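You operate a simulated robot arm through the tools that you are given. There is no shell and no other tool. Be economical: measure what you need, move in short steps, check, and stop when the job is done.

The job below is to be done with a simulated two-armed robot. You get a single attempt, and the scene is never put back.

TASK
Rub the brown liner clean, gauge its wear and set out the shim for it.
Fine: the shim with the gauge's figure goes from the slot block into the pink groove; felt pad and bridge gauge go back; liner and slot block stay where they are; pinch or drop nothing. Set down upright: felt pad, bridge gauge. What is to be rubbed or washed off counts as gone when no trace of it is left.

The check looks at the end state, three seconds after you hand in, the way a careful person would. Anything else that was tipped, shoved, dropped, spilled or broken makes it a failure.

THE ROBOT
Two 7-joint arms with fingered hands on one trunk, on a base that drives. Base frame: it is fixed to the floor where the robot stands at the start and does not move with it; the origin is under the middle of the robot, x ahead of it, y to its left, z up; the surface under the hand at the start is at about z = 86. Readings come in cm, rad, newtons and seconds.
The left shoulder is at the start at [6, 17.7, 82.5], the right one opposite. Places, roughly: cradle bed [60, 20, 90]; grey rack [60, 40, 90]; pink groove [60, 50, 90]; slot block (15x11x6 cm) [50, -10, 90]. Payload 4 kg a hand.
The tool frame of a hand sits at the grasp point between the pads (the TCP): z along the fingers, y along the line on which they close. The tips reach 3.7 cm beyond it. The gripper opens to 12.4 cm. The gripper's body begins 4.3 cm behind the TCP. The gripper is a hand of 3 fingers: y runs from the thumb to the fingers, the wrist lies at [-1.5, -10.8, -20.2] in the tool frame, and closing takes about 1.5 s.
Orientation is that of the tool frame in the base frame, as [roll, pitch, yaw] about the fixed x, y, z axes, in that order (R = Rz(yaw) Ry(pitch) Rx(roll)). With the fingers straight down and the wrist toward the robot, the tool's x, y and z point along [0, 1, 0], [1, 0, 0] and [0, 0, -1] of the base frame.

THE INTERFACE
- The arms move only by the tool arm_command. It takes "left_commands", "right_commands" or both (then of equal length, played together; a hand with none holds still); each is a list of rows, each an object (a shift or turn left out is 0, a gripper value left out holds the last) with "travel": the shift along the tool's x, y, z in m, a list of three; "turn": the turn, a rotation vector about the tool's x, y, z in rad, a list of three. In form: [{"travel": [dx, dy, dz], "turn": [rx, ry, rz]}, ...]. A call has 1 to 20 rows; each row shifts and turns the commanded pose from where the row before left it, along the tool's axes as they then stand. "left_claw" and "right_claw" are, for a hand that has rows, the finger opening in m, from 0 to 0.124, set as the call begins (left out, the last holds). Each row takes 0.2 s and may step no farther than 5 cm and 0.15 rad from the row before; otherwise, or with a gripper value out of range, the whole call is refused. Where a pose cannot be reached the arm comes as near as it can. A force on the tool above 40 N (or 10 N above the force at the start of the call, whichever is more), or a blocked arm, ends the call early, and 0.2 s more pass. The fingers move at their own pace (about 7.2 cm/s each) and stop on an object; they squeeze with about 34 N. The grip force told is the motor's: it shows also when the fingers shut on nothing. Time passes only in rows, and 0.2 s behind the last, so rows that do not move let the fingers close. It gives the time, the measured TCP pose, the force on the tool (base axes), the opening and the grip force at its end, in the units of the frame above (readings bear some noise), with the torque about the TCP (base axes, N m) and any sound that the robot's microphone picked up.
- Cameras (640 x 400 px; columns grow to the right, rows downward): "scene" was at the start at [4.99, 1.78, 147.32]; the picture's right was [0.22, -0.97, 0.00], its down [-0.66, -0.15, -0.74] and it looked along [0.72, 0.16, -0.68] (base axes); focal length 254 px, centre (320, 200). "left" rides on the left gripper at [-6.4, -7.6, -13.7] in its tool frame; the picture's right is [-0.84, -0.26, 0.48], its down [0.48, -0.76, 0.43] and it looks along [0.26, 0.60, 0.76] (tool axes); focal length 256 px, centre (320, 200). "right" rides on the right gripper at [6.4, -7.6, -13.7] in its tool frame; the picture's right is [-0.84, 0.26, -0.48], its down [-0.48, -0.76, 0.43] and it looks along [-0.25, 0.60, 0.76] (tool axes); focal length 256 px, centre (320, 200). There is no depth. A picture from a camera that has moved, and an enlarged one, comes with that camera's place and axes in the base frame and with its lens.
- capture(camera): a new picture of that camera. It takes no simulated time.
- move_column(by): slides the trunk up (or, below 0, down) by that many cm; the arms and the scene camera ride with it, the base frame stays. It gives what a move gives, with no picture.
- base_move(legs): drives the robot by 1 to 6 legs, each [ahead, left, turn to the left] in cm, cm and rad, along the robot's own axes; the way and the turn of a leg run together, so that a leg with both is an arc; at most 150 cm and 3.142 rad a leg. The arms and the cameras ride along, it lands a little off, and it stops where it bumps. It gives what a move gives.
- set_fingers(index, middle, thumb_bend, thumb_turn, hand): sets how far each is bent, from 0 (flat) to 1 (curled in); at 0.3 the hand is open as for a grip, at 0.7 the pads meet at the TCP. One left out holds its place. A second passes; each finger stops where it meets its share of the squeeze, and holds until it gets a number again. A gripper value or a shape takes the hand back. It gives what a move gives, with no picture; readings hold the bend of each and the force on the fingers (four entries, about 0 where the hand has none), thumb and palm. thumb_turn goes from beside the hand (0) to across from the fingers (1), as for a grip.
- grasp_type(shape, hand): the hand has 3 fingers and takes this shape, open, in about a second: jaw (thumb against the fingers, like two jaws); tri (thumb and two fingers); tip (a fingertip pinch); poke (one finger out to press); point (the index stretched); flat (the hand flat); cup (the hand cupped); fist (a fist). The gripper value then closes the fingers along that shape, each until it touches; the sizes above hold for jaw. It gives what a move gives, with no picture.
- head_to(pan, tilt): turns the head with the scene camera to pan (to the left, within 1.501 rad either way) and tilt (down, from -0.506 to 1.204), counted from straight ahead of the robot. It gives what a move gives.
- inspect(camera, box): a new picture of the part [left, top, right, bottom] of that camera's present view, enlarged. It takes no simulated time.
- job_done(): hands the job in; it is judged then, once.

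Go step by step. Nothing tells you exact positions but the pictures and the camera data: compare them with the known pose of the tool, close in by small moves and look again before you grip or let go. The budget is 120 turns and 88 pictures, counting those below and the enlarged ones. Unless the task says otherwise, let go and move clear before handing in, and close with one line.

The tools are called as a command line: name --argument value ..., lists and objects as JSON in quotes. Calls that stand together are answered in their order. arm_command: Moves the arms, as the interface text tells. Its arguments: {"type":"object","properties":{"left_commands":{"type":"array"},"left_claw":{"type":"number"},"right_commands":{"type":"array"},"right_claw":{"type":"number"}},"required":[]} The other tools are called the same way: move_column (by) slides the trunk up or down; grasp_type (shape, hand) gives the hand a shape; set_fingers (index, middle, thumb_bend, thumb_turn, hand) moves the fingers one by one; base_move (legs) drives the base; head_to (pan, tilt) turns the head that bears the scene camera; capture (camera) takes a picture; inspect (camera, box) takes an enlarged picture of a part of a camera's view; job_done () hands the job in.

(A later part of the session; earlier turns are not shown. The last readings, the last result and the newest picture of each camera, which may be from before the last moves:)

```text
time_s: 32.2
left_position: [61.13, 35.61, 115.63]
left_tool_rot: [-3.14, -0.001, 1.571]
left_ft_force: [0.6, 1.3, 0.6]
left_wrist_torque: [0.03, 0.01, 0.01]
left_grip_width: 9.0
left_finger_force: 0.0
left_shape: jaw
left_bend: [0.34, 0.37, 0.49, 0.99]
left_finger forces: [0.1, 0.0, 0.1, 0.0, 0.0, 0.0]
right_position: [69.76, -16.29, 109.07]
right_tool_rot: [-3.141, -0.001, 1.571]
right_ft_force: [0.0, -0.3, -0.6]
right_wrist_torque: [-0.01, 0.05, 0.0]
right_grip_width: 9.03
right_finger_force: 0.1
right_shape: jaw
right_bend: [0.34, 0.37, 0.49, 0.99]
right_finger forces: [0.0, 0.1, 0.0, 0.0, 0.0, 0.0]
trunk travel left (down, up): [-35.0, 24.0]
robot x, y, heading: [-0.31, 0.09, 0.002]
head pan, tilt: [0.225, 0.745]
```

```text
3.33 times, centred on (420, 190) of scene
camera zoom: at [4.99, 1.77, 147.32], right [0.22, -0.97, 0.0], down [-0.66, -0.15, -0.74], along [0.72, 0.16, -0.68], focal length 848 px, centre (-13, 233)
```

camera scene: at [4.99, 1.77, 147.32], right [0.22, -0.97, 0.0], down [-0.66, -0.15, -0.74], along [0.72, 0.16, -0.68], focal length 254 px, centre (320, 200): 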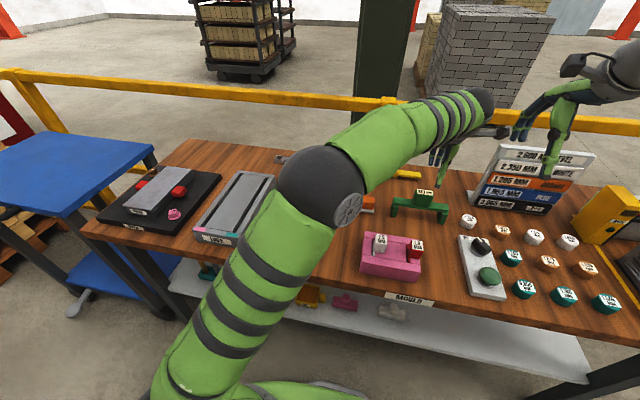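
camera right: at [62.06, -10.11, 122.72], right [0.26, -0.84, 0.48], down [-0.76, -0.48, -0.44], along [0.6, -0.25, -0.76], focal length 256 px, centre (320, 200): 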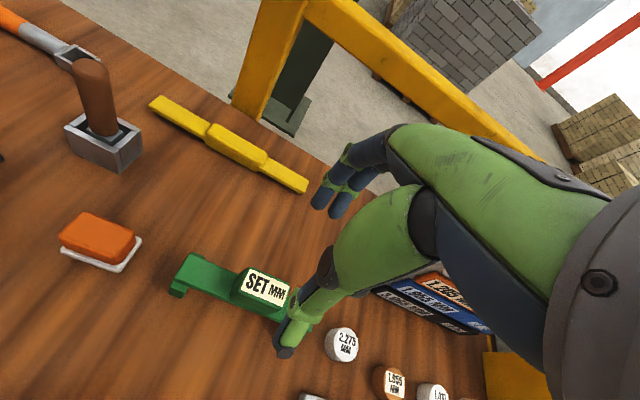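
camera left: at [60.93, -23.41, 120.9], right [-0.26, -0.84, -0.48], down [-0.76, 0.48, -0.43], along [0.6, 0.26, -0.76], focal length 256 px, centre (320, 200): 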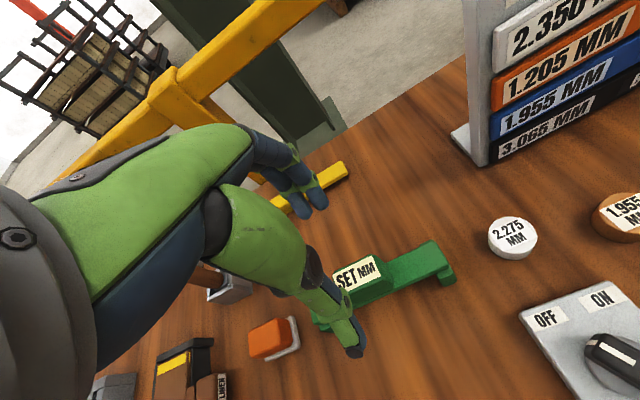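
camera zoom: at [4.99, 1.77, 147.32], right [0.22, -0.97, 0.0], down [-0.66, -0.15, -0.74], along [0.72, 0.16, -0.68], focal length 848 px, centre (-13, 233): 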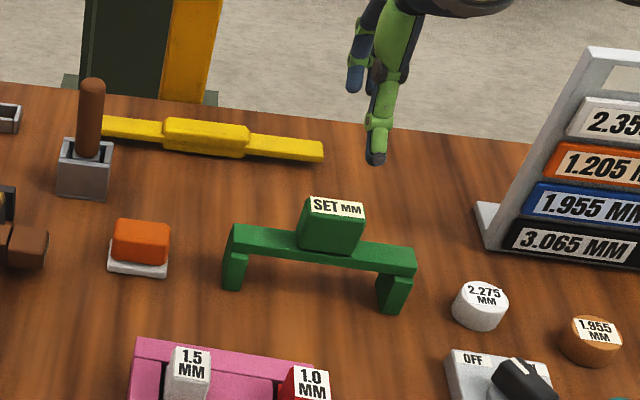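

The right hand is centred over the gauge box (69.7, -16.4, top ≈ 96). I descend to just below the box top.

arm_command --right_commands '[{"travel": [0, 0, 0.03]}, {"travel": [0, 0, 0.03]}, {"travel": [0, 0, 0.03]}, {"travel": [0, 0, 0.02]}, {"travel": [0, 0, 0.016]}, {"travel": [0, 0, 0]}]'

inspect --camera "scene" --box '[380, 160, 460, 230]'

capture --camera "right"

```text
time_s: 33.6
left_position: [61.02, 35.67, 115.49]
left_tool_rot: [-3.141, 0.0, 1.571]
left_ft_force: [-0.1, -0.1, -0.2]
left_wrist_torque: [0.0, 0.01, 0.01]
left_grip_width: 8.97
left_finger_force: 0.1
left_shape: jaw
left_bend: [0.34, 0.37, 0.49, 0.99]
left_finger forces: [0.1, 0.1, 0.1, 0.0, 0.1, 0.0]
right_position: [69.63, -16.29, 96.51]
right_tool_rot: [-3.141, 0.001, 1.571]
right_ft_force: [0.1, 0.1, 0.1]
right_wrist_torque: [-0.01, 0.02, -0.01]
right_grip_width: 9.02
right_finger_force: 0.2
right_shape: jaw
right_bend: [0.34, 0.37, 0.49, 0.99]
right_finger forces: [0.1, 0.0, 0.1, 0.0, 0.1, 0.1]
trunk travel left (down, up): [-35.0, 24.0]
robot x, y, heading: [0.02, 0.21, -0.004]
head pan, tilt: [0.225, 0.745]
```

```text
5.71 times, centred on (420, 195) of scene
camera zoom: at [5.0, 1.78, 147.32], right [0.22, -0.97, 0.0], down [-0.66, -0.15, -0.74], along [0.72, 0.16, -0.68], focal length 1453 px, centre (-251, 229)
```

zoom: 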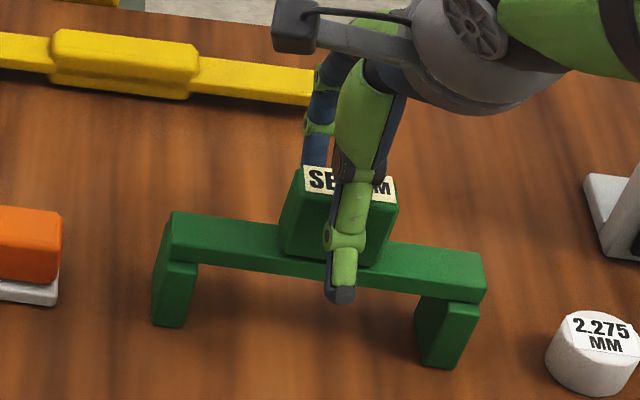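

```text
53 pictures are left
camera right: at [62.04, -10.08, 110.06], right [0.26, -0.84, 0.48], down [-0.76, -0.48, -0.44], along [0.6, -0.25, -0.76], focal length 256 px, centre (320, 200)
```

right: 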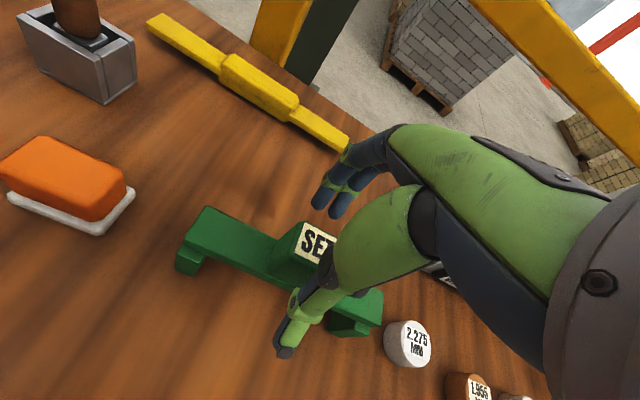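

Well centred. Close on the gauge box.

arm_command --right_commands '[{"travel": [0, 0, 0]}, {"travel": [0, 0, 0]}, {"travel": [0, 0, 0]}, {"travel": [0, 0, 0]}, {"travel": [0, 0, 0]}, {"travel": [0, 0, 0]}, {"travel": [0, 0, 0]}, {"travel": [0, 0, 0]}]' --right_claw 0.0

inspect --camera "scene" --box '[380, 160, 460, 230]'

```text
time_s: 35.4
left_position: [60.96, 35.59, 115.67]
left_tool_rot: [3.141, -0.001, 1.57]
left_ft_force: [-0.4, -0.5, -0.1]
left_wrist_torque: [0.06, 0.0, 0.02]
left_grip_width: 8.98
left_finger_force: 0.1
left_shape: jaw
left_bend: [0.34, 0.37, 0.49, 0.99]
left_finger forces: [0.0, 0.0, 0.0, 0.1, 0.0, 0.1]
right_position: [69.64, -16.38, 96.66]
right_tool_rot: [3.139, 0.0, 1.57]
right_ft_force: [5.9, -1.8, 21.1]
right_wrist_torque: [-0.04, -0.76, -0.02]
right_grip_width: 3.05
right_finger_force: 33.6
right_shape: jaw
right_bend: [0.62, 0.63, 0.58, 1.0]
right_finger forces: [27.5, 17.3, 0.0, 0.0, 43.3, 0.0]
trunk travel left (down, up): [-35.0, 24.0]
robot x, y, heading: [0.23, 0.13, 0.001]
head pan, tilt: [0.225, 0.745]
```

```text
5.71 times, centred on (420, 195) of scene
camera zoom: at [4.88, 1.8, 147.34], right [0.22, -0.97, 0.0], down [-0.66, -0.15, -0.74], along [0.72, 0.16, -0.68], focal length 1453 px, centre (-251, 229)
```

zoom: 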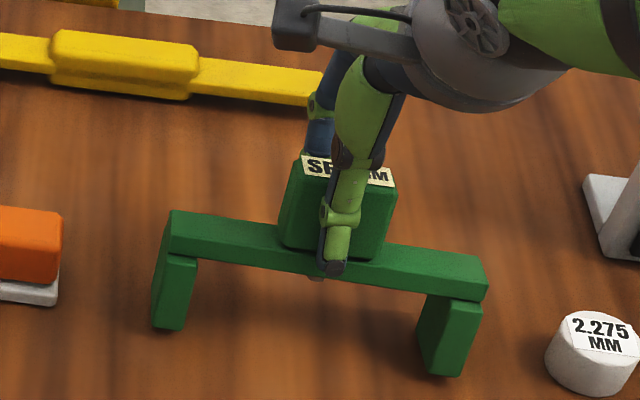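

Gripped (3.05 cm); a small probe tip shows under the beam. I lift it and look at the underside.

arm_command --right_commands '[{"travel": [0, 0, -0.02]}, {"travel": [0, 0, -0.04]}, {"travel": [0, 0, -0.04]}, {"travel": [0, 0, -0.04]}, {"travel": [0, 0, -0.04]}, {"travel": [0, 0, -0.04]}, {"travel": [0, 0, -0.03]}, {"travel": [0, 0, 0]}]'

inspect --camera "scene" --box '[370, 70, 490, 180]'

inspect --camera "left" --box '[380, 60, 640, 400]'

```text
time_s: 37.2
left_position: [61.12, 35.51, 115.59]
left_tool_rot: [-3.141, 0.001, 1.572]
left_ft_force: [-0.1, 0.4, -0.3]
left_wrist_torque: [0.01, 0.02, 0.01]
left_grip_width: 8.98
left_finger_force: 0.1
left_shape: jaw
left_bend: [0.34, 0.37, 0.49, 0.99]
left_finger forces: [0.0, 0.1, 0.0, 0.1, 0.0, 0.0]
right_position: [69.83, -16.4, 121.4]
right_tool_rot: [-3.141, 0.0, 1.571]
right_ft_force: [0.8, 0.0, -2.8]
right_wrist_torque: [0.02, -0.01, 0.04]
right_grip_width: 2.74
right_finger_force: 34.0
right_shape: jaw
right_bend: [0.63, 0.64, 0.58, 1.0]
right_finger forces: [26.2, 15.7, 0.0, 0.0, 40.8, 0.0]
trunk travel left (down, up): [-35.0, 24.0]
robot x, y, heading: [-0.04, 0.07, -0.004]
head pan, tilt: [0.225, 0.745]
```

```text
3.64 times, centred on (430, 125) of scene
camera zoom: at [5.02, 1.77, 147.32], right [0.22, -0.97, 0.0], down [-0.66, -0.15, -0.74], along [0.72, 0.16, -0.68], focal length 925 px, centre (-80, 473)
```

zoom: 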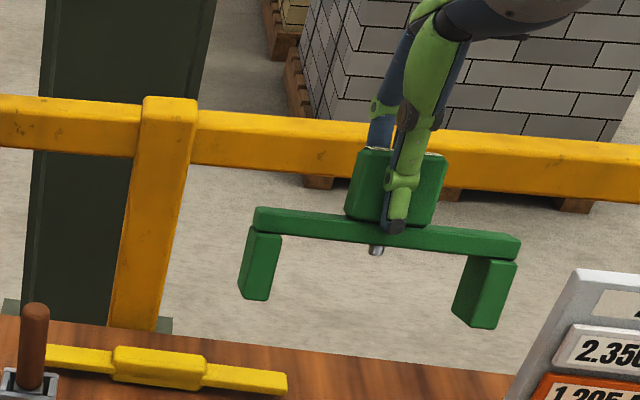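

```text
1.18 times, centred on (510, 230) of left
camera zoom: at [53.58, 29.23, 129.28], right [-0.26, -0.84, -0.48], down [-0.76, 0.48, -0.43], along [0.6, 0.26, -0.76], focal length 301 px, centre (96, 165)
```

zoom: 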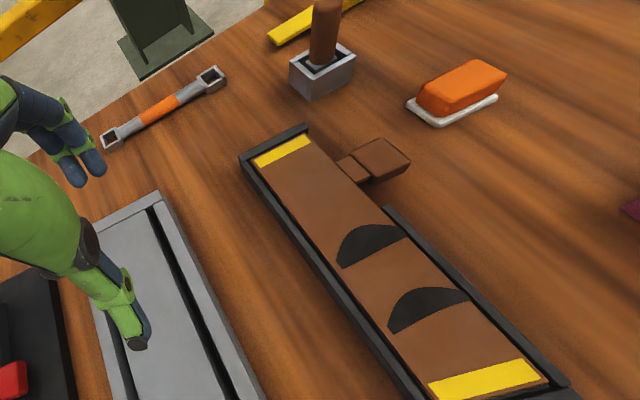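

The probe under the beam suits standing astride the cradle on the bench (leg height ≈ 4.9 cm, liner top ≈ 4.3 cm). To reach the liner comfortably with the right arm I back the robot 10 cm and turn left 0.4 rad with the gauge held high.

base_move --legs '[[-10, 0, 0], [0, 0, 0.4]]'

capture --camera "scene"

```text
time_s: 39.5
left_position: [32.5, 56.64, 115.65]
left_tool_rot: [-3.142, -0.001, 1.971]
left_ft_force: [0.1, 0.3, -0.2]
left_wrist_torque: [0.01, 0.0, 0.04]
left_grip_width: 8.99
left_finger_force: 0.1
left_shape: jaw
left_bend: [0.34, 0.37, 0.49, 0.99]
left_finger forces: [0.1, 0.0, 0.0, 0.0, 0.0, 0.0]
right_position: [60.61, 12.02, 121.39]
right_tool_rot: [-3.139, -0.001, 1.968]
right_ft_force: [-0.2, -0.2, -3.1]
right_wrist_torque: [-0.04, -0.02, 0.02]
right_grip_width: 2.73
right_finger_force: 34.3
right_shape: jaw
right_bend: [0.63, 0.64, 0.58, 1.0]
right_finger forces: [26.0, 15.5, 0.0, 0.1, 40.6, 0.0]
trunk travel left (down, up): [-35.0, 24.0]
robot x, y, heading: [-9.95, -0.02, 0.398]
head pan, tilt: [0.225, 0.745]
```

```text
49 pictures are left
camera scene: at [-6.12, 3.65, 147.32], right [0.58, -0.81, 0.0], down [-0.55, -0.4, -0.74], along [0.6, 0.43, -0.68], focal length 254 px, centre (320, 200)
```

scene: 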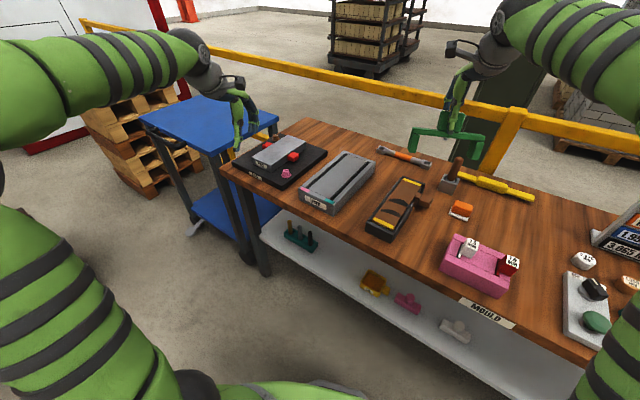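

Base moved fine. I rotate the hand back to yaw ≈1.58 and position the gauge over (56, 18.2).

arm_command --right_commands '[{"turn": [0, 0, 0.13]}, {"turn": [0, 0, 0.13]}, {"turn": [0, 0, 0.127]}, {"travel": [0.03, -0.02, 0]}, {"travel": [0.032, -0.026, 0]}, {"travel": [0, 0, 0.04]}, {"travel": [0, 0, 0.03]}, {"travel": [0, 0, 0]}, {"travel": [0, 0, 0]}]'

inspect --camera "scene" --box '[330, 110, 490, 260]'

capture --camera "right"

```text
time_s: 41.5
left_position: [32.37, 56.58, 115.45]
left_tool_rot: [-3.141, 0.001, 1.97]
left_ft_force: [0.2, -0.2, 0.0]
left_wrist_torque: [0.0, -0.01, -0.02]
left_grip_width: 8.96
left_finger_force: 0.0
left_shape: jaw
left_bend: [0.34, 0.37, 0.49, 0.99]
left_finger forces: [0.0, 0.1, 0.0, 0.0, 0.1, 0.1]
right_position: [56.06, 18.21, 114.45]
right_tool_rot: [3.141, -0.001, 1.584]
right_ft_force: [0.1, -0.4, -3.0]
right_wrist_torque: [-0.03, -0.01, 0.01]
right_grip_width: 2.74
right_finger_force: 34.4
right_shape: jaw
right_bend: [0.63, 0.64, 0.58, 1.0]
right_finger forces: [26.0, 15.7, 0.0, 0.1, 40.6, 0.0]
trunk travel left (down, up): [-35.0, 24.0]
robot x, y, heading: [-9.85, -0.42, 0.399]
head pan, tilt: [0.225, 0.745]
```

```text
2.67 times, centred on (410, 185) of scene
camera zoom: at [-6.11, 3.62, 147.32], right [0.58, -0.81, 0.0], down [-0.55, -0.4, -0.74], along [0.6, 0.43, -0.68], focal length 678 px, centre (80, 240)
```

zoom: 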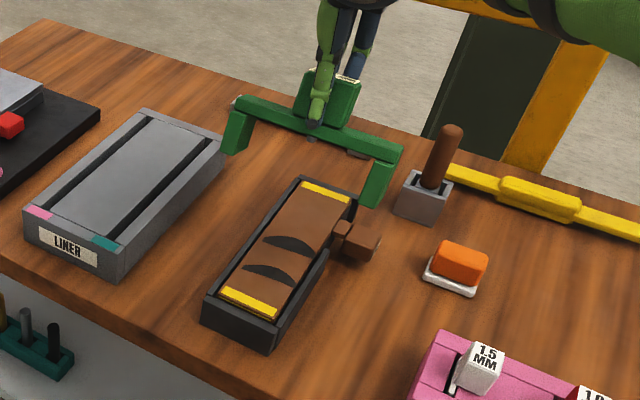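

```text
47 pictures are left
camera right: at [48.23, 24.41, 128.05], right [0.27, -0.83, 0.48], down [-0.75, -0.49, -0.43], along [0.6, -0.25, -0.76], focal length 256 px, centre (320, 200)
```

right: 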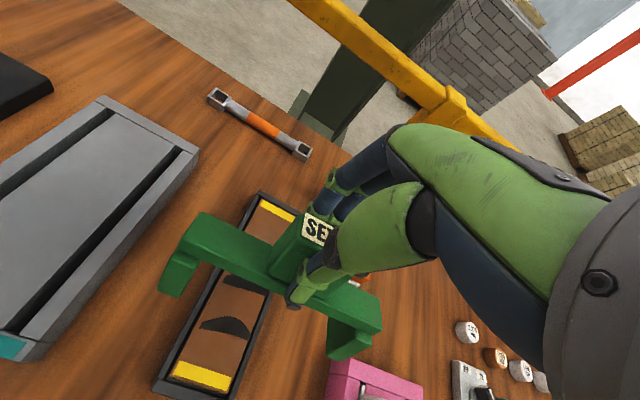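

Cradle spans y 13.4–22.4 (centre 17.9), nearly aligned with x. I lower so the feet hang just above the cradle's sides and check.

arm_command --right_commands '[{"travel": [-0.003, 0, 0.03], "turn": [0, 0, 0.008]}, {"travel": [0, 0, 0.03]}, {"travel": [0, 0, 0.03]}, {"travel": [0, 0, 0.03]}, {"travel": [0, 0, 0]}]'

inspect --camera "scene" --box '[350, 150, 470, 250]'

capture --camera "right"

```text
time_s: 42.7
left_position: [32.47, 56.55, 115.73]
left_tool_rot: [3.141, 0.0, 1.97]
left_ft_force: [0.2, -0.4, -0.1]
left_wrist_torque: [-0.01, -0.01, 0.02]
left_grip_width: 8.98
left_finger_force: 0.0
left_shape: jaw
left_bend: [0.34, 0.37, 0.49, 0.99]
left_finger forces: [0.0, 0.0, 0.0, 0.0, 0.0, 0.0]
right_position: [55.92, 17.91, 102.45]
right_tool_rot: [-3.141, 0.001, 1.573]
right_ft_force: [0.5, -0.2, -2.9]
right_wrist_torque: [0.01, -0.02, 0.0]
right_grip_width: 2.72
right_finger_force: 34.2
right_shape: jaw
right_bend: [0.63, 0.64, 0.58, 1.0]
right_finger forces: [25.9, 15.5, 0.0, 0.1, 40.4, 0.0]
trunk travel left (down, up): [-35.0, 24.0]
robot x, y, heading: [-9.92, -0.49, 0.4]
head pan, tilt: [0.225, 0.745]
```

```text
4.00 times, centred on (410, 200) of scene
camera zoom: at [-6.11, 3.63, 147.32], right [0.58, -0.81, 0.0], down [-0.55, -0.4, -0.74], along [0.6, 0.43, -0.68], focal length 1017 px, centre (-40, 200)
```

zoom: 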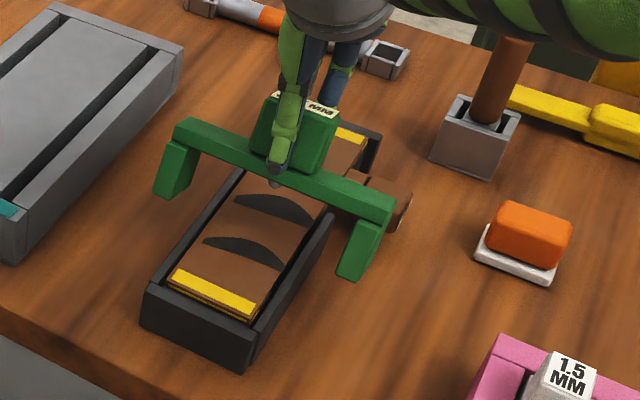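

```text
45 pictures are left
camera right: at [48.27, 24.11, 115.99], right [0.26, -0.84, 0.48], down [-0.76, -0.49, -0.44], along [0.6, -0.25, -0.76], focal length 256 px, centre (320, 200)
```

right: 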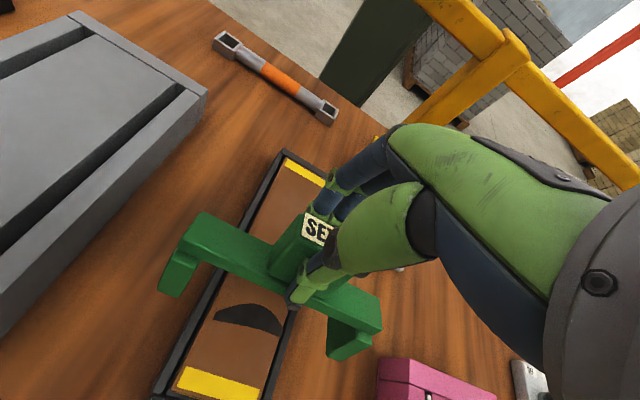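

arm_command --right_commands '[{"travel": [0, 0, 0.02]}, {"travel": [0, 0, 0.015]}, {"travel": [0, 0, 0.01]}, {"travel": [0, 0, 0]}]'

inspect --camera "scene" --box '[360, 160, 460, 240]'

```text
time_s: 43.7
left_position: [32.6, 56.56, 115.63]
left_tool_rot: [3.141, 0.001, 1.971]
left_ft_force: [-0.5, 0.1, 0.3]
left_wrist_torque: [0.01, 0.02, 0.02]
left_grip_width: 9.0
left_finger_force: 0.1
left_shape: jaw
left_bend: [0.34, 0.37, 0.49, 0.99]
left_finger forces: [0.0, 0.0, 0.1, 0.0, 0.1, 0.1]
right_position: [56.04, 17.94, 97.88]
right_tool_rot: [3.141, -0.001, 1.572]
right_ft_force: [-1.3, 0.7, -3.6]
right_wrist_torque: [0.05, -0.03, -0.01]
right_grip_width: 2.76
right_finger_force: 33.9
right_shape: jaw
right_bend: [0.63, 0.64, 0.58, 1.0]
right_finger forces: [25.9, 15.6, 0.0, 0.0, 40.3, 0.1]
trunk travel left (down, up): [-35.0, 24.0]
robot x, y, heading: [-10.19, 0.12, 0.396]
head pan, tilt: [0.225, 0.745]
```

```text
5.00 times, centred on (410, 200) of scene
camera zoom: at [-6.11, 3.63, 147.32], right [0.58, -0.81, 0.0], down [-0.55, -0.4, -0.74], along [0.6, 0.43, -0.68], focal length 1272 px, centre (-130, 200)
```

zoom: 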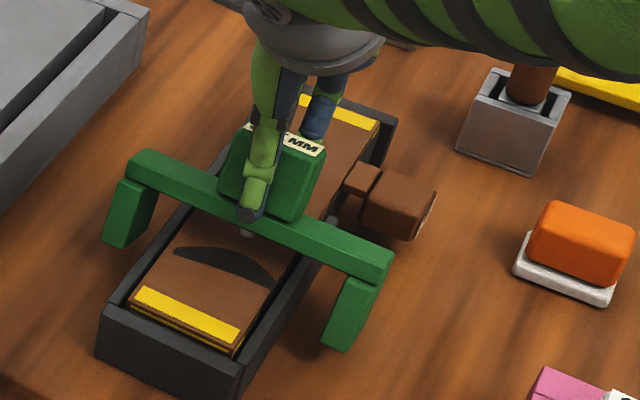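

arm_command --right_commands '[{"travel": [0, 0, 0.004]}, {"travel": [0, 0, 0.004]}, {"travel": [0, 0, 0.003]}, {"travel": [0, 0, 0.002]}, {"travel": [0, 0, 0]}]'

inspect --camera "scene" --box '[360, 160, 460, 240]'

```text
time_s: 44.9
left_position: [32.49, 56.59, 115.55]
left_tool_rot: [3.141, -0.001, 1.971]
left_ft_force: [0.6, 1.5, 0.1]
left_wrist_torque: [0.0, 0.05, 0.04]
left_grip_width: 8.97
left_finger_force: 0.1
left_shape: jaw
left_bend: [0.34, 0.37, 0.49, 0.99]
left_finger forces: [0.1, 0.0, 0.0, 0.1, 0.1, 0.0]
right_position: [55.86, 17.97, 96.83]
right_tool_rot: [3.139, -0.001, 1.574]
right_ft_force: [0.0, 0.5, 3.6]
right_wrist_torque: [-0.02, -0.03, 0.02]
right_grip_width: 2.75
right_finger_force: 33.5
right_shape: jaw
right_bend: [0.63, 0.64, 0.58, 1.0]
right_finger forces: [25.7, 15.5, 0.1, 0.0, 42.5, 0.0]
trunk travel left (down, up): [-35.0, 24.0]
robot x, y, heading: [-10.41, 0.07, 0.395]
head pan, tilt: [0.225, 0.745]
```

```text
5.00 times, centred on (410, 200) of scene
camera zoom: at [-6.17, 3.62, 147.33], right [0.58, -0.81, 0.0], down [-0.55, -0.4, -0.74], along [0.6, 0.43, -0.68], focal length 1272 px, centre (-130, 200)
```

zoom: 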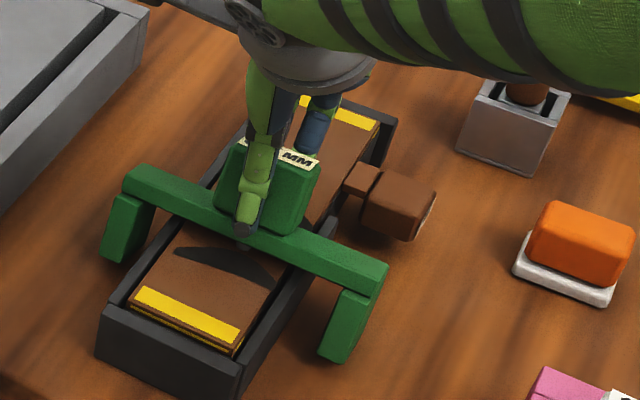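

inspect --camera "right" --box '[140, 160, 400, 400]'

```text
1.67 times, centred on (270, 280) of right
camera zoom: at [48.23, 24.19, 110.38], right [0.26, -0.84, 0.48], down [-0.76, -0.49, -0.44], along [0.6, -0.25, -0.76], focal length 427 px, centre (403, 67)
```

zoom: 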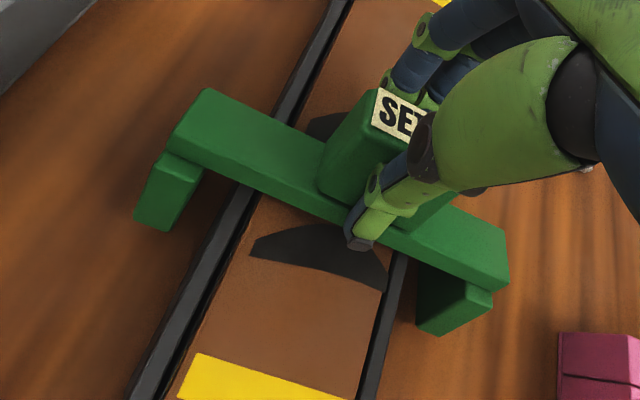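

Label still reads "SET". I press down a couple of mm to be sure it is standing, then check force.

arm_command --right_commands '[{"travel": [0, 0, 0.001]}, {"travel": [0, 0, 0.001]}, {"travel": [0, 0, 0]}]'

```text
time_s: 45.7
left_position: [32.4, 56.48, 115.63]
left_tool_rot: [3.141, 0.0, 1.972]
left_ft_force: [0.9, 0.2, 0.0]
left_wrist_torque: [0.03, 0.0, -0.01]
left_grip_width: 9.01
left_finger_force: 0.1
left_shape: jaw
left_bend: [0.34, 0.37, 0.49, 0.99]
left_finger forces: [0.0, 0.1, 0.1, 0.1, 0.0, 0.0]
right_position: [55.75, 17.95, 96.66]
right_tool_rot: [3.137, -0.003, 1.575]
right_ft_force: [0.4, 2.0, 21.2]
right_wrist_torque: [0.02, -0.03, -0.03]
right_grip_width: 2.72
right_finger_force: 34.2
right_shape: jaw
right_bend: [0.63, 0.64, 0.58, 1.0]
right_finger forces: [25.6, 15.3, 0.0, 0.0, 46.4, 0.1]
trunk travel left (down, up): [-35.0, 24.0]
robot x, y, heading: [-9.99, -0.36, 0.402]
head pan, tilt: [0.225, 0.745]
```

It stands firmly at the same height as on the bench. Release and rise to read the figure.

arm_command --right_commands '[{"travel": [0, 0, -0.001]}, {"travel": [0, 0, 0]}, {"travel": [0, 0, 0]}, {"travel": [0, 0, 0]}, {"travel": [0, 0, 0]}, {"travel": [0, 0, 0]}, {"travel": [0, 0, -0.02]}, {"travel": [0, 0, -0.03]}, {"travel": [0, 0, -0.04]}, {"travel": [0, 0, -0.04]}, {"travel": [0, 0, 0]}]' --right_claw 0.09

capture --camera "right"

inspect --camera "scene" --box '[360, 160, 460, 240]'

```text
time_s: 48.1
left_position: [32.43, 56.47, 115.65]
left_tool_rot: [-3.14, -0.001, 1.97]
left_ft_force: [-0.2, 0.0, 0.7]
left_wrist_torque: [-0.01, 0.04, 0.03]
left_grip_width: 8.96
left_finger_force: 0.0
left_shape: jaw
left_bend: [0.34, 0.37, 0.49, 0.99]
left_finger forces: [0.1, 0.1, 0.1, 0.1, 0.0, 0.0]
right_position: [55.89, 18.01, 109.61]
right_tool_rot: [3.14, 0.001, 1.574]
right_ft_force: [-0.7, -0.6, -0.5]
right_wrist_torque: [0.06, -0.02, 0.01]
right_grip_width: 9.0
right_finger_force: 0.0
right_shape: jaw
right_bend: [0.34, 0.37, 0.49, 0.99]
right_finger forces: [0.1, 0.0, 0.0, 0.1, 0.1, 0.1]
trunk travel left (down, up): [-35.0, 24.0]
robot x, y, heading: [-10.2, -0.2, 0.397]
head pan, tilt: [0.225, 0.745]
```

```text
41 pictures are left
camera right: at [48.19, 24.19, 123.2], right [0.26, -0.84, 0.48], down [-0.76, -0.49, -0.43], along [0.6, -0.25, -0.76], focal length 256 px, centre (320, 200)
```

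right: 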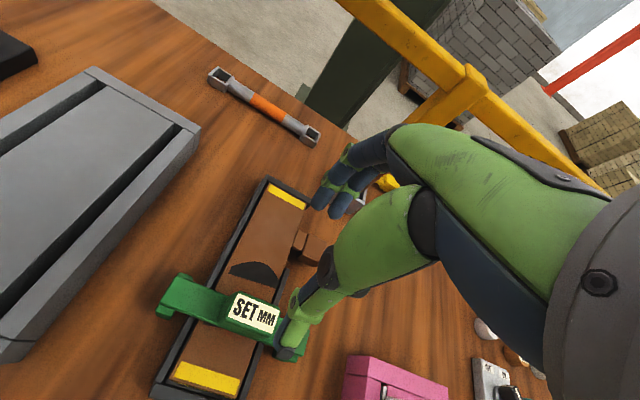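

```text
5.00 times, centred on (410, 200) of scene
camera zoom: at [-6.13, 3.62, 147.32], right [0.58, -0.81, 0.0], down [-0.55, -0.4, -0.74], along [0.6, 0.43, -0.68], focal length 1272 px, centre (-130, 200)
```

zoom: 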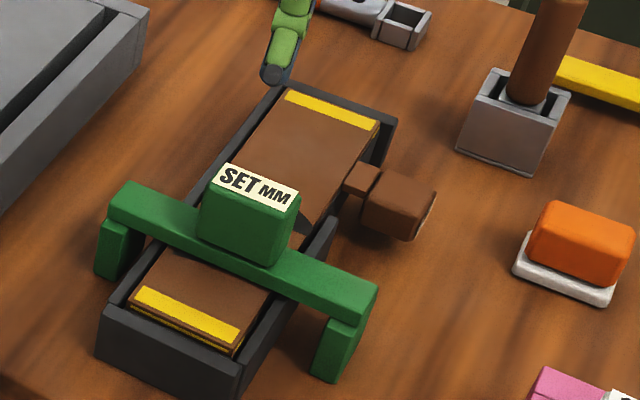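

The gauge slid about 2 cm toward the robot on release (now x≈53.6) and still reads "SET". I wait a moment and look again before re-placing it.

arm_command --right_commands '[{"travel": [0, 0, -0.02]}, {"travel": [0, 0, 0]}, {"travel": [0, 0, 0]}, {"travel": [0, 0, 0]}, {"travel": [0, 0, 0]}, {"travel": [0, 0, 0]}]'

inspect --camera "scene" --box '[370, 170, 440, 250]'

```text
time_s: 49.5
left_position: [32.53, 56.59, 115.67]
left_tool_rot: [-3.14, 0.001, 1.971]
left_ft_force: [0.5, -0.4, 0.3]
left_wrist_torque: [0.0, -0.01, -0.03]
left_grip_width: 9.0
left_finger_force: 0.1
left_shape: jaw
left_bend: [0.34, 0.37, 0.49, 0.99]
left_finger forces: [0.0, 0.1, 0.1, 0.0, 0.1, 0.0]
right_position: [55.87, 18.03, 111.6]
right_tool_rot: [3.141, 0.001, 1.575]
right_ft_force: [0.4, -0.1, -0.1]
right_wrist_torque: [-0.03, -0.01, 0.01]
right_grip_width: 9.02
right_finger_force: 0.0
right_shape: jaw
right_bend: [0.34, 0.37, 0.49, 0.99]
right_finger forces: [0.0, 0.0, 0.0, 0.0, 0.1, 0.0]
trunk travel left (down, up): [-35.0, 24.0]
robot x, y, heading: [-10.27, -0.25, 0.395]
head pan, tilt: [0.225, 0.745]
```

```text
5.00 times, centred on (405, 210) of scene
camera zoom: at [-6.13, 3.62, 147.32], right [0.58, -0.81, 0.0], down [-0.55, -0.4, -0.74], along [0.6, 0.43, -0.68], focal length 1272 px, centre (-105, 150)
```

zoom: 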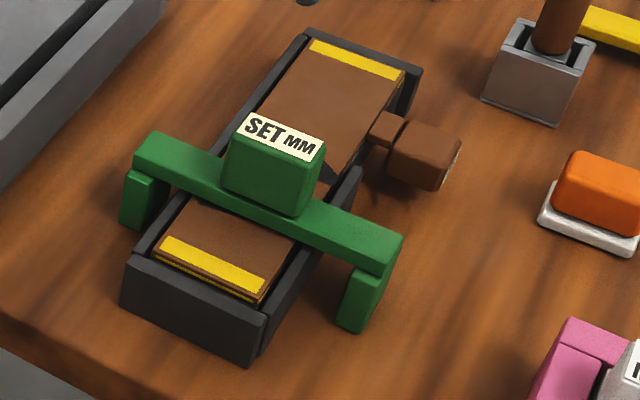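

I re-grip the gauge at x≈53.4 and re-place it between the two crescents, this time opening gently.

arm_command --right_commands '[{"travel": [-0.001, -0.0245, 0.03]}, {"travel": [0, 0, 0.04]}, {"travel": [0, 0, 0.04]}, {"travel": [0, 0, 0.025]}, {"travel": [0, 0, 0.015]}, {"travel": [0, 0, 0]}]'

capture --camera "right"

inspect --camera "scene" --box '[370, 170, 440, 250]'

```text
time_s: 50.9
left_position: [32.5, 56.5, 115.6]
left_tool_rot: [3.141, -0.001, 1.972]
left_ft_force: [-0.5, 0.2, 0.5]
left_wrist_torque: [0.01, 0.02, 0.0]
left_grip_width: 8.98
left_finger_force: 0.0
left_shape: jaw
left_bend: [0.34, 0.37, 0.49, 0.99]
left_finger forces: [0.0, 0.0, 0.1, 0.0, 0.0, 0.1]
right_position: [53.49, 17.85, 96.68]
right_tool_rot: [3.141, 0.0, 1.574]
right_ft_force: [0.8, 0.3, 0.4]
right_wrist_torque: [0.02, -0.01, 0.03]
right_grip_width: 9.0
right_finger_force: 0.1
right_shape: jaw
right_bend: [0.34, 0.37, 0.49, 0.99]
right_finger forces: [0.0, 0.0, 0.1, 0.0, 0.0, 0.0]
trunk travel left (down, up): [-35.0, 24.0]
robot x, y, heading: [-9.88, -0.03, 0.405]
head pan, tilt: [0.225, 0.745]
```

```text
38 pictures are left
camera right: at [45.84, 24.02, 110.24], right [0.26, -0.84, 0.48], down [-0.76, -0.49, -0.43], along [0.6, -0.25, -0.76], focal length 256 px, centre (320, 200)
```

right: 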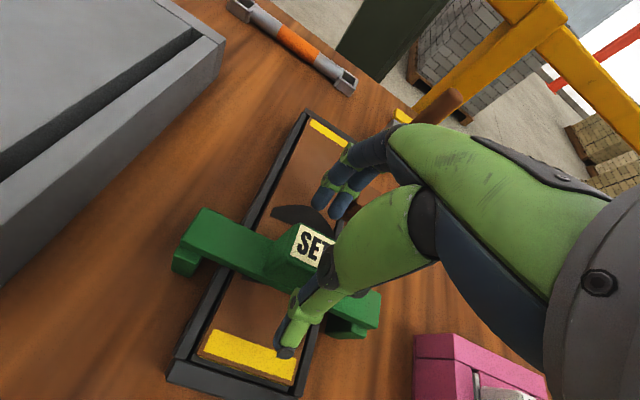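

```text
5.00 times, centred on (405, 210) of scene
camera zoom: at [-6.14, 3.62, 147.32], right [0.58, -0.81, 0.0], down [-0.55, -0.4, -0.74], along [0.6, 0.43, -0.68], focal length 1272 px, centre (-105, 150)
```

zoom: 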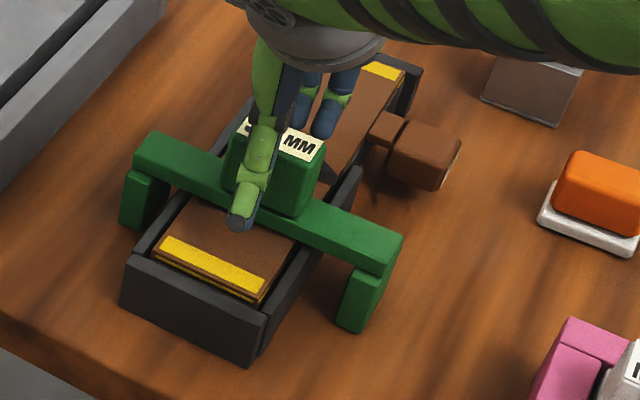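

arm_command --right_commands '[{"travel": [0, 0, 0]}, {"travel": [0, 0, 0]}, {"travel": [0, 0, 0]}, {"travel": [0, 0, 0]}, {"travel": [0, 0, 0]}, {"travel": [0, 0, 0]}, {"travel": [0, 0, 0]}, {"travel": [0, 0, -0.005]}, {"travel": [0, 0, -0.005]}, {"travel": [0, 0.011, 0]}, {"travel": [0, 0.011, 0]}, {"travel": [0, 0, 0]}, {"travel": [0, 0, 0.004]}, {"travel": [0, 0, 0.003]}, {"travel": [0, 0, 0.002]}, {"travel": [0, 0, 0]}]' --right_claw 0.0

inspect --camera "scene" --box '[370, 170, 440, 250]'

```text
time_s: 54.3
left_position: [32.44, 56.44, 115.67]
left_tool_rot: [3.142, 0.001, 1.971]
left_ft_force: [0.0, 0.3, 0.1]
left_wrist_torque: [0.03, -0.02, 0.02]
left_grip_width: 8.98
left_finger_force: 0.0
left_shape: jaw
left_bend: [0.34, 0.37, 0.49, 0.99]
left_finger forces: [0.0, 0.1, 0.0, 0.1, 0.0, 0.0]
right_position: [55.66, 17.84, 96.96]
right_tool_rot: [3.139, -0.003, 1.573]
right_ft_force: [0.2, -1.6, 17.1]
right_wrist_torque: [-0.03, 0.01, -0.03]
right_grip_width: 2.88
right_finger_force: 34.0
right_shape: jaw
right_bend: [0.64, 0.65, 0.57, 1.0]
right_finger forces: [25.5, 14.9, 0.1, 0.1, 45.2, 0.1]
trunk travel left (down, up): [-35.0, 24.0]
robot x, y, heading: [-9.65, -0.1, 0.404]
head pan, tilt: [0.225, 0.745]
```

```text
5.00 times, centred on (405, 210) of scene
camera zoom: at [-6.25, 3.57, 147.35], right [0.58, -0.81, 0.0], down [-0.55, -0.4, -0.74], along [0.6, 0.43, -0.68], focal length 1272 px, centre (-105, 150)
```

zoom: 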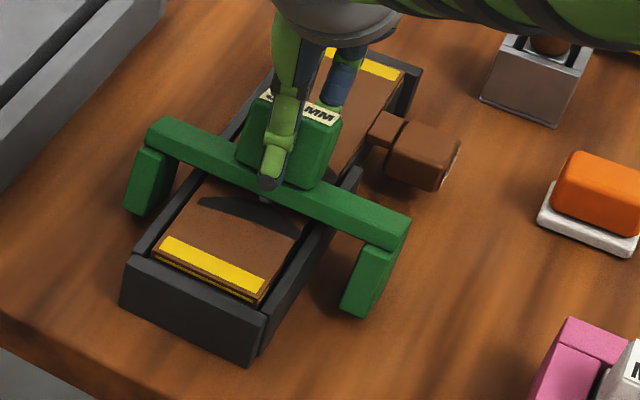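

arm_command --right_commands '[{"travel": [0, 0, 0]}, {"travel": [0, 0, 0]}, {"travel": [0, 0, 0]}]' --right_claw 0.036

inspect --camera "scene" --box '[370, 170, 440, 250]'

```text
time_s: 55.1
left_position: [32.63, 56.48, 115.6]
left_tool_rot: [3.14, -0.001, 1.97]
left_ft_force: [-0.4, -1.0, 0.9]
left_wrist_torque: [0.0, 0.01, 0.03]
left_grip_width: 8.99
left_finger_force: 0.1
left_shape: jaw
left_bend: [0.34, 0.37, 0.49, 0.99]
left_finger forces: [0.0, 0.0, 0.0, 0.0, 0.0, 0.0]
right_position: [55.64, 17.74, 96.69]
right_tool_rot: [-3.14, 0.001, 1.575]
right_ft_force: [0.0, -0.1, -2.0]
right_wrist_torque: [0.0, -0.02, 0.0]
right_grip_width: 3.69
right_finger_force: 0.0
right_shape: jaw
right_bend: [0.52, 0.55, 0.62, 1.0]
right_finger forces: [0.4, 0.5, 0.0, 0.1, 0.7, 0.0]
trunk travel left (down, up): [-35.0, 24.0]
robot x, y, heading: [-9.9, -0.04, 0.398]
head pan, tilt: [0.225, 0.745]
```

```text
5.00 times, centred on (405, 210) of scene
camera zoom: at [-6.11, 3.63, 147.31], right [0.58, -0.81, 0.0], down [-0.55, -0.4, -0.74], along [0.6, 0.43, -0.68], focal length 1272 px, centre (-105, 150)
```

zoom: 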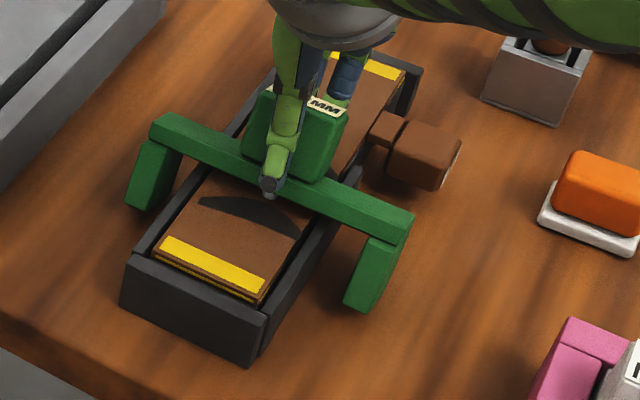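

The gauge is pitched in the hand (leg bottoms toward the robot) because I gripped too high with the fingertips. I'll ease its top back toward the robot with the fingers loosely around it, so it stands, then re-grip lower.

arm_command --right_commands '[{"travel": [0, -0.004, 0]}, {"travel": [0, -0.004, 0]}, {"travel": [0, -0.004, 0]}, {"travel": [0, -0.004, 0]}, {"travel": [0, 0, 0]}]' --right_claw 0.045

inspect --camera "scene" --box '[370, 170, 440, 250]'

```text
time_s: 56.3
left_position: [32.43, 56.49, 115.59]
left_tool_rot: [3.141, -0.002, 1.97]
left_ft_force: [0.2, 0.7, -1.0]
left_wrist_torque: [-0.01, 0.0, 0.0]
left_grip_width: 8.97
left_finger_force: 0.1
left_shape: jaw
left_bend: [0.34, 0.37, 0.49, 0.99]
left_finger forces: [0.1, 0.0, 0.1, 0.1, 0.1, 0.1]
right_position: [54.09, 17.74, 96.62]
right_tool_rot: [-3.141, -0.001, 1.573]
right_ft_force: [-0.5, -0.8, 0.4]
right_wrist_torque: [0.0, 0.01, -0.01]
right_grip_width: 4.47
right_finger_force: 0.0
right_shape: jaw
right_bend: [0.49, 0.52, 0.6, 1.0]
right_finger forces: [0.1, 0.0, 0.0, 0.0, 0.4, 0.1]
trunk travel left (down, up): [-35.0, 24.0]
robot x, y, heading: [-9.98, -0.1, 0.396]
head pan, tilt: [0.225, 0.745]
```

```text
5.00 times, centred on (405, 210) of scene
camera zoom: at [-6.14, 3.62, 147.32], right [0.58, -0.81, 0.0], down [-0.55, -0.4, -0.74], along [0.6, 0.43, -0.68], focal length 1272 px, centre (-105, 150)
```

zoom: 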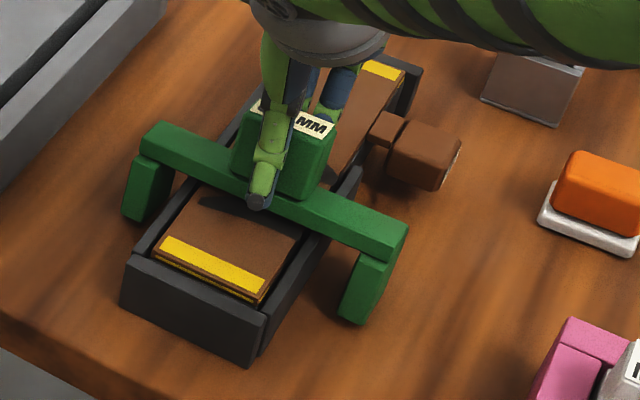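

arm_command --right_commands '[{"travel": [0, 0, 0]}, {"travel": [0, 0, 0]}, {"travel": [0, 0, 0]}, {"travel": [0, 0, 0]}]' --right_claw 0.085

inspect --camera "scene" --box '[370, 170, 440, 250]'

capture --camera "right"

```text
time_s: 57.3
left_position: [32.6, 56.5, 115.42]
left_tool_rot: [3.141, 0.001, 1.972]
left_ft_force: [-0.3, 0.3, -0.2]
left_wrist_torque: [0.01, 0.02, 0.02]
left_grip_width: 8.97
left_finger_force: 0.0
left_shape: jaw
left_bend: [0.34, 0.37, 0.49, 0.99]
left_finger forces: [0.1, 0.0, 0.1, 0.0, 0.0, 0.1]
right_position: [54.04, 17.7, 96.63]
right_tool_rot: [-3.141, 0.0, 1.574]
right_ft_force: [-0.7, -0.2, 0.1]
right_wrist_torque: [-0.01, 0.0, 0.04]
right_grip_width: 8.49
right_finger_force: 0.0
right_shape: jaw
right_bend: [0.35, 0.39, 0.51, 0.99]
right_finger forces: [0.0, 0.1, 0.0, 0.1, 0.5, 0.0]
trunk travel left (down, up): [-35.0, 24.0]
robot x, y, heading: [-9.65, -0.14, 0.404]
head pan, tilt: [0.225, 0.745]
```

```text
5.00 times, centred on (405, 210) of scene
camera zoom: at [-6.14, 3.62, 147.32], right [0.58, -0.81, 0.0], down [-0.55, -0.4, -0.74], along [0.6, 0.43, -0.68], focal length 1272 px, centre (-105, 150)
```

zoom: 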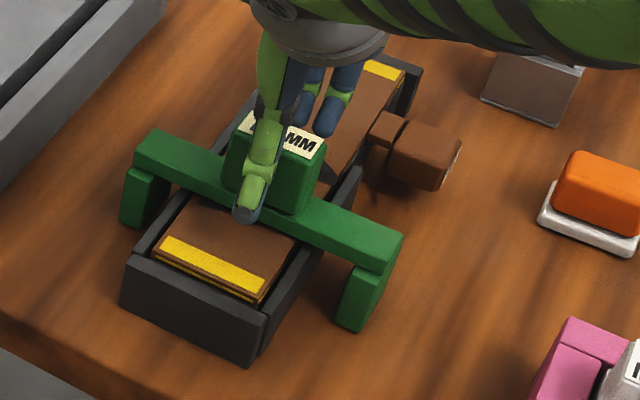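

```text
32 pictures are left
camera right: at [46.39, 24.01, 110.26], right [0.26, -0.84, 0.48], down [-0.76, -0.49, -0.43], along [0.6, -0.25, -0.76], focal length 256 px, centre (320, 200)
```

right: 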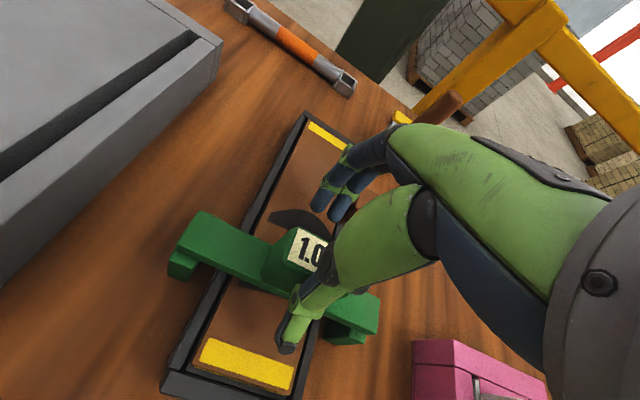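

The gauge now stands properly and reads "1.0 … MM". I'll grip it lower (flatter contact) to bring it home, so I lower the hand first.

arm_command --right_commands '[{"travel": [0.001, -0.0045, 0]}, {"travel": [0, 0, 0.01]}, {"travel": [0, 0, 0.006]}, {"travel": [0, 0, 0]}]'

inspect --camera "scene" --box '[370, 180, 430, 240]'

inspect --camera "right" --box '[160, 180, 400, 380]'

```text
time_s: 58.3
left_position: [32.39, 56.59, 115.45]
left_tool_rot: [3.141, -0.001, 1.972]
left_ft_force: [0.3, -0.2, -0.6]
left_wrist_torque: [0.0, -0.01, 0.01]
left_grip_width: 8.99
left_finger_force: 0.1
left_shape: jaw
left_bend: [0.34, 0.37, 0.49, 0.99]
left_finger forces: [0.1, 0.0, 0.1, 0.1, 0.0, 0.0]
right_position: [53.74, 17.96, 95.0]
right_tool_rot: [3.142, 0.001, 1.576]
right_ft_force: [-1.2, 0.6, 0.4]
right_wrist_torque: [-0.01, 0.0, -0.03]
right_grip_width: 8.49
right_finger_force: 0.0
right_shape: jaw
right_bend: [0.35, 0.39, 0.5, 0.99]
right_finger forces: [0.1, 0.1, 0.1, 0.0, 1.6, 0.1]
trunk travel left (down, up): [-35.0, 24.0]
robot x, y, heading: [-9.96, 0.08, 0.399]
head pan, tilt: [0.225, 0.745]
```

```text
6.67 times, centred on (400, 210) of scene
camera zoom: at [-6.16, 3.62, 147.32], right [0.58, -0.81, 0.0], down [-0.55, -0.4, -0.74], along [0.6, 0.43, -0.68], focal length 1696 px, centre (-213, 133)
```

zoom: 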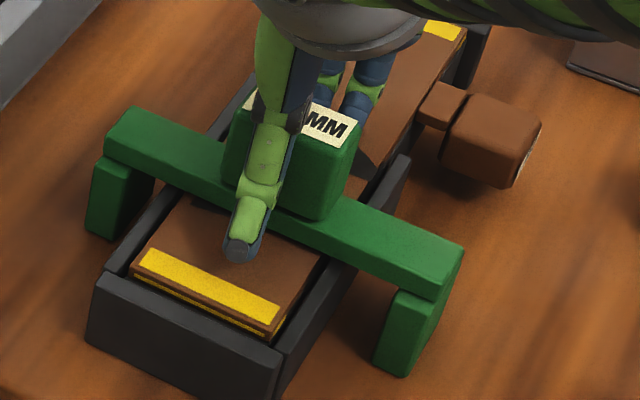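

```text
2.00 times, centred on (280, 280) of right
camera zoom: at [45.93, 24.13, 108.66], right [0.26, -0.84, 0.48], down [-0.76, -0.49, -0.43], along [0.6, -0.25, -0.76], focal length 512 px, centre (400, 40)
```

zoom: 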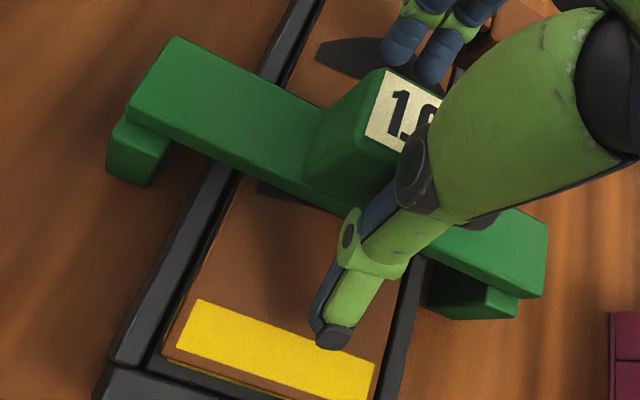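

I want an unobstructed reading before moving the gauge, so I rise first.

arm_command --right_commands '[{"travel": [0, 0, -0.03]}, {"travel": [0, 0, -0.04]}, {"travel": [0, 0.02, -0.03]}, {"travel": [0, 0.03, -0.02]}, {"travel": [0, 0, 0]}]'

inspect --camera "scene" --box '[370, 180, 430, 240]'

```text
time_s: 59.5
left_position: [32.54, 56.53, 115.63]
left_tool_rot: [3.141, 0.001, 1.969]
left_ft_force: [0.3, 0.1, -1.4]
left_wrist_torque: [-0.02, -0.04, 0.0]
left_grip_width: 8.97
left_finger_force: 0.0
left_shape: jaw
left_bend: [0.34, 0.37, 0.49, 0.99]
left_finger forces: [0.0, 0.1, 0.1, 0.0, 0.1, 0.1]
right_position: [58.67, 17.85, 107.14]
right_tool_rot: [3.14, -0.001, 1.573]
right_ft_force: [0.5, 0.1, 0.4]
right_wrist_torque: [0.0, -0.01, -0.02]
right_grip_width: 8.47
right_finger_force: 0.0
right_shape: jaw
right_bend: [0.35, 0.39, 0.51, 0.99]
right_finger forces: [0.0, 0.0, 0.0, 0.0, 0.0, 0.0]
trunk travel left (down, up): [-35.0, 24.0]
robot x, y, heading: [-10.03, -0.31, 0.4]
head pan, tilt: [0.225, 0.745]
```

```text
6.67 times, centred on (400, 210) of scene
camera zoom: at [-6.14, 3.62, 147.32], right [0.58, -0.81, 0.0], down [-0.55, -0.4, -0.74], along [0.6, 0.43, -0.68], focal length 1696 px, centre (-213, 133)
```

zoom: 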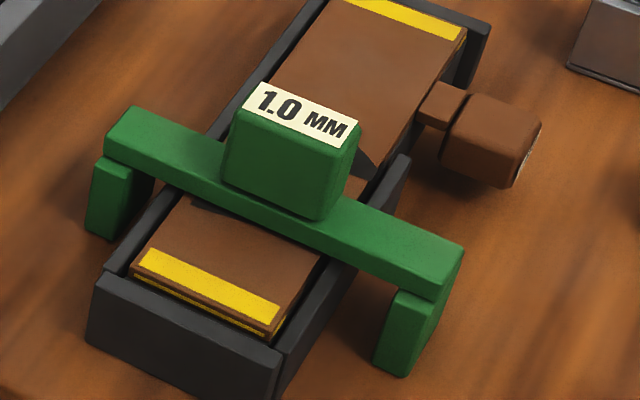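

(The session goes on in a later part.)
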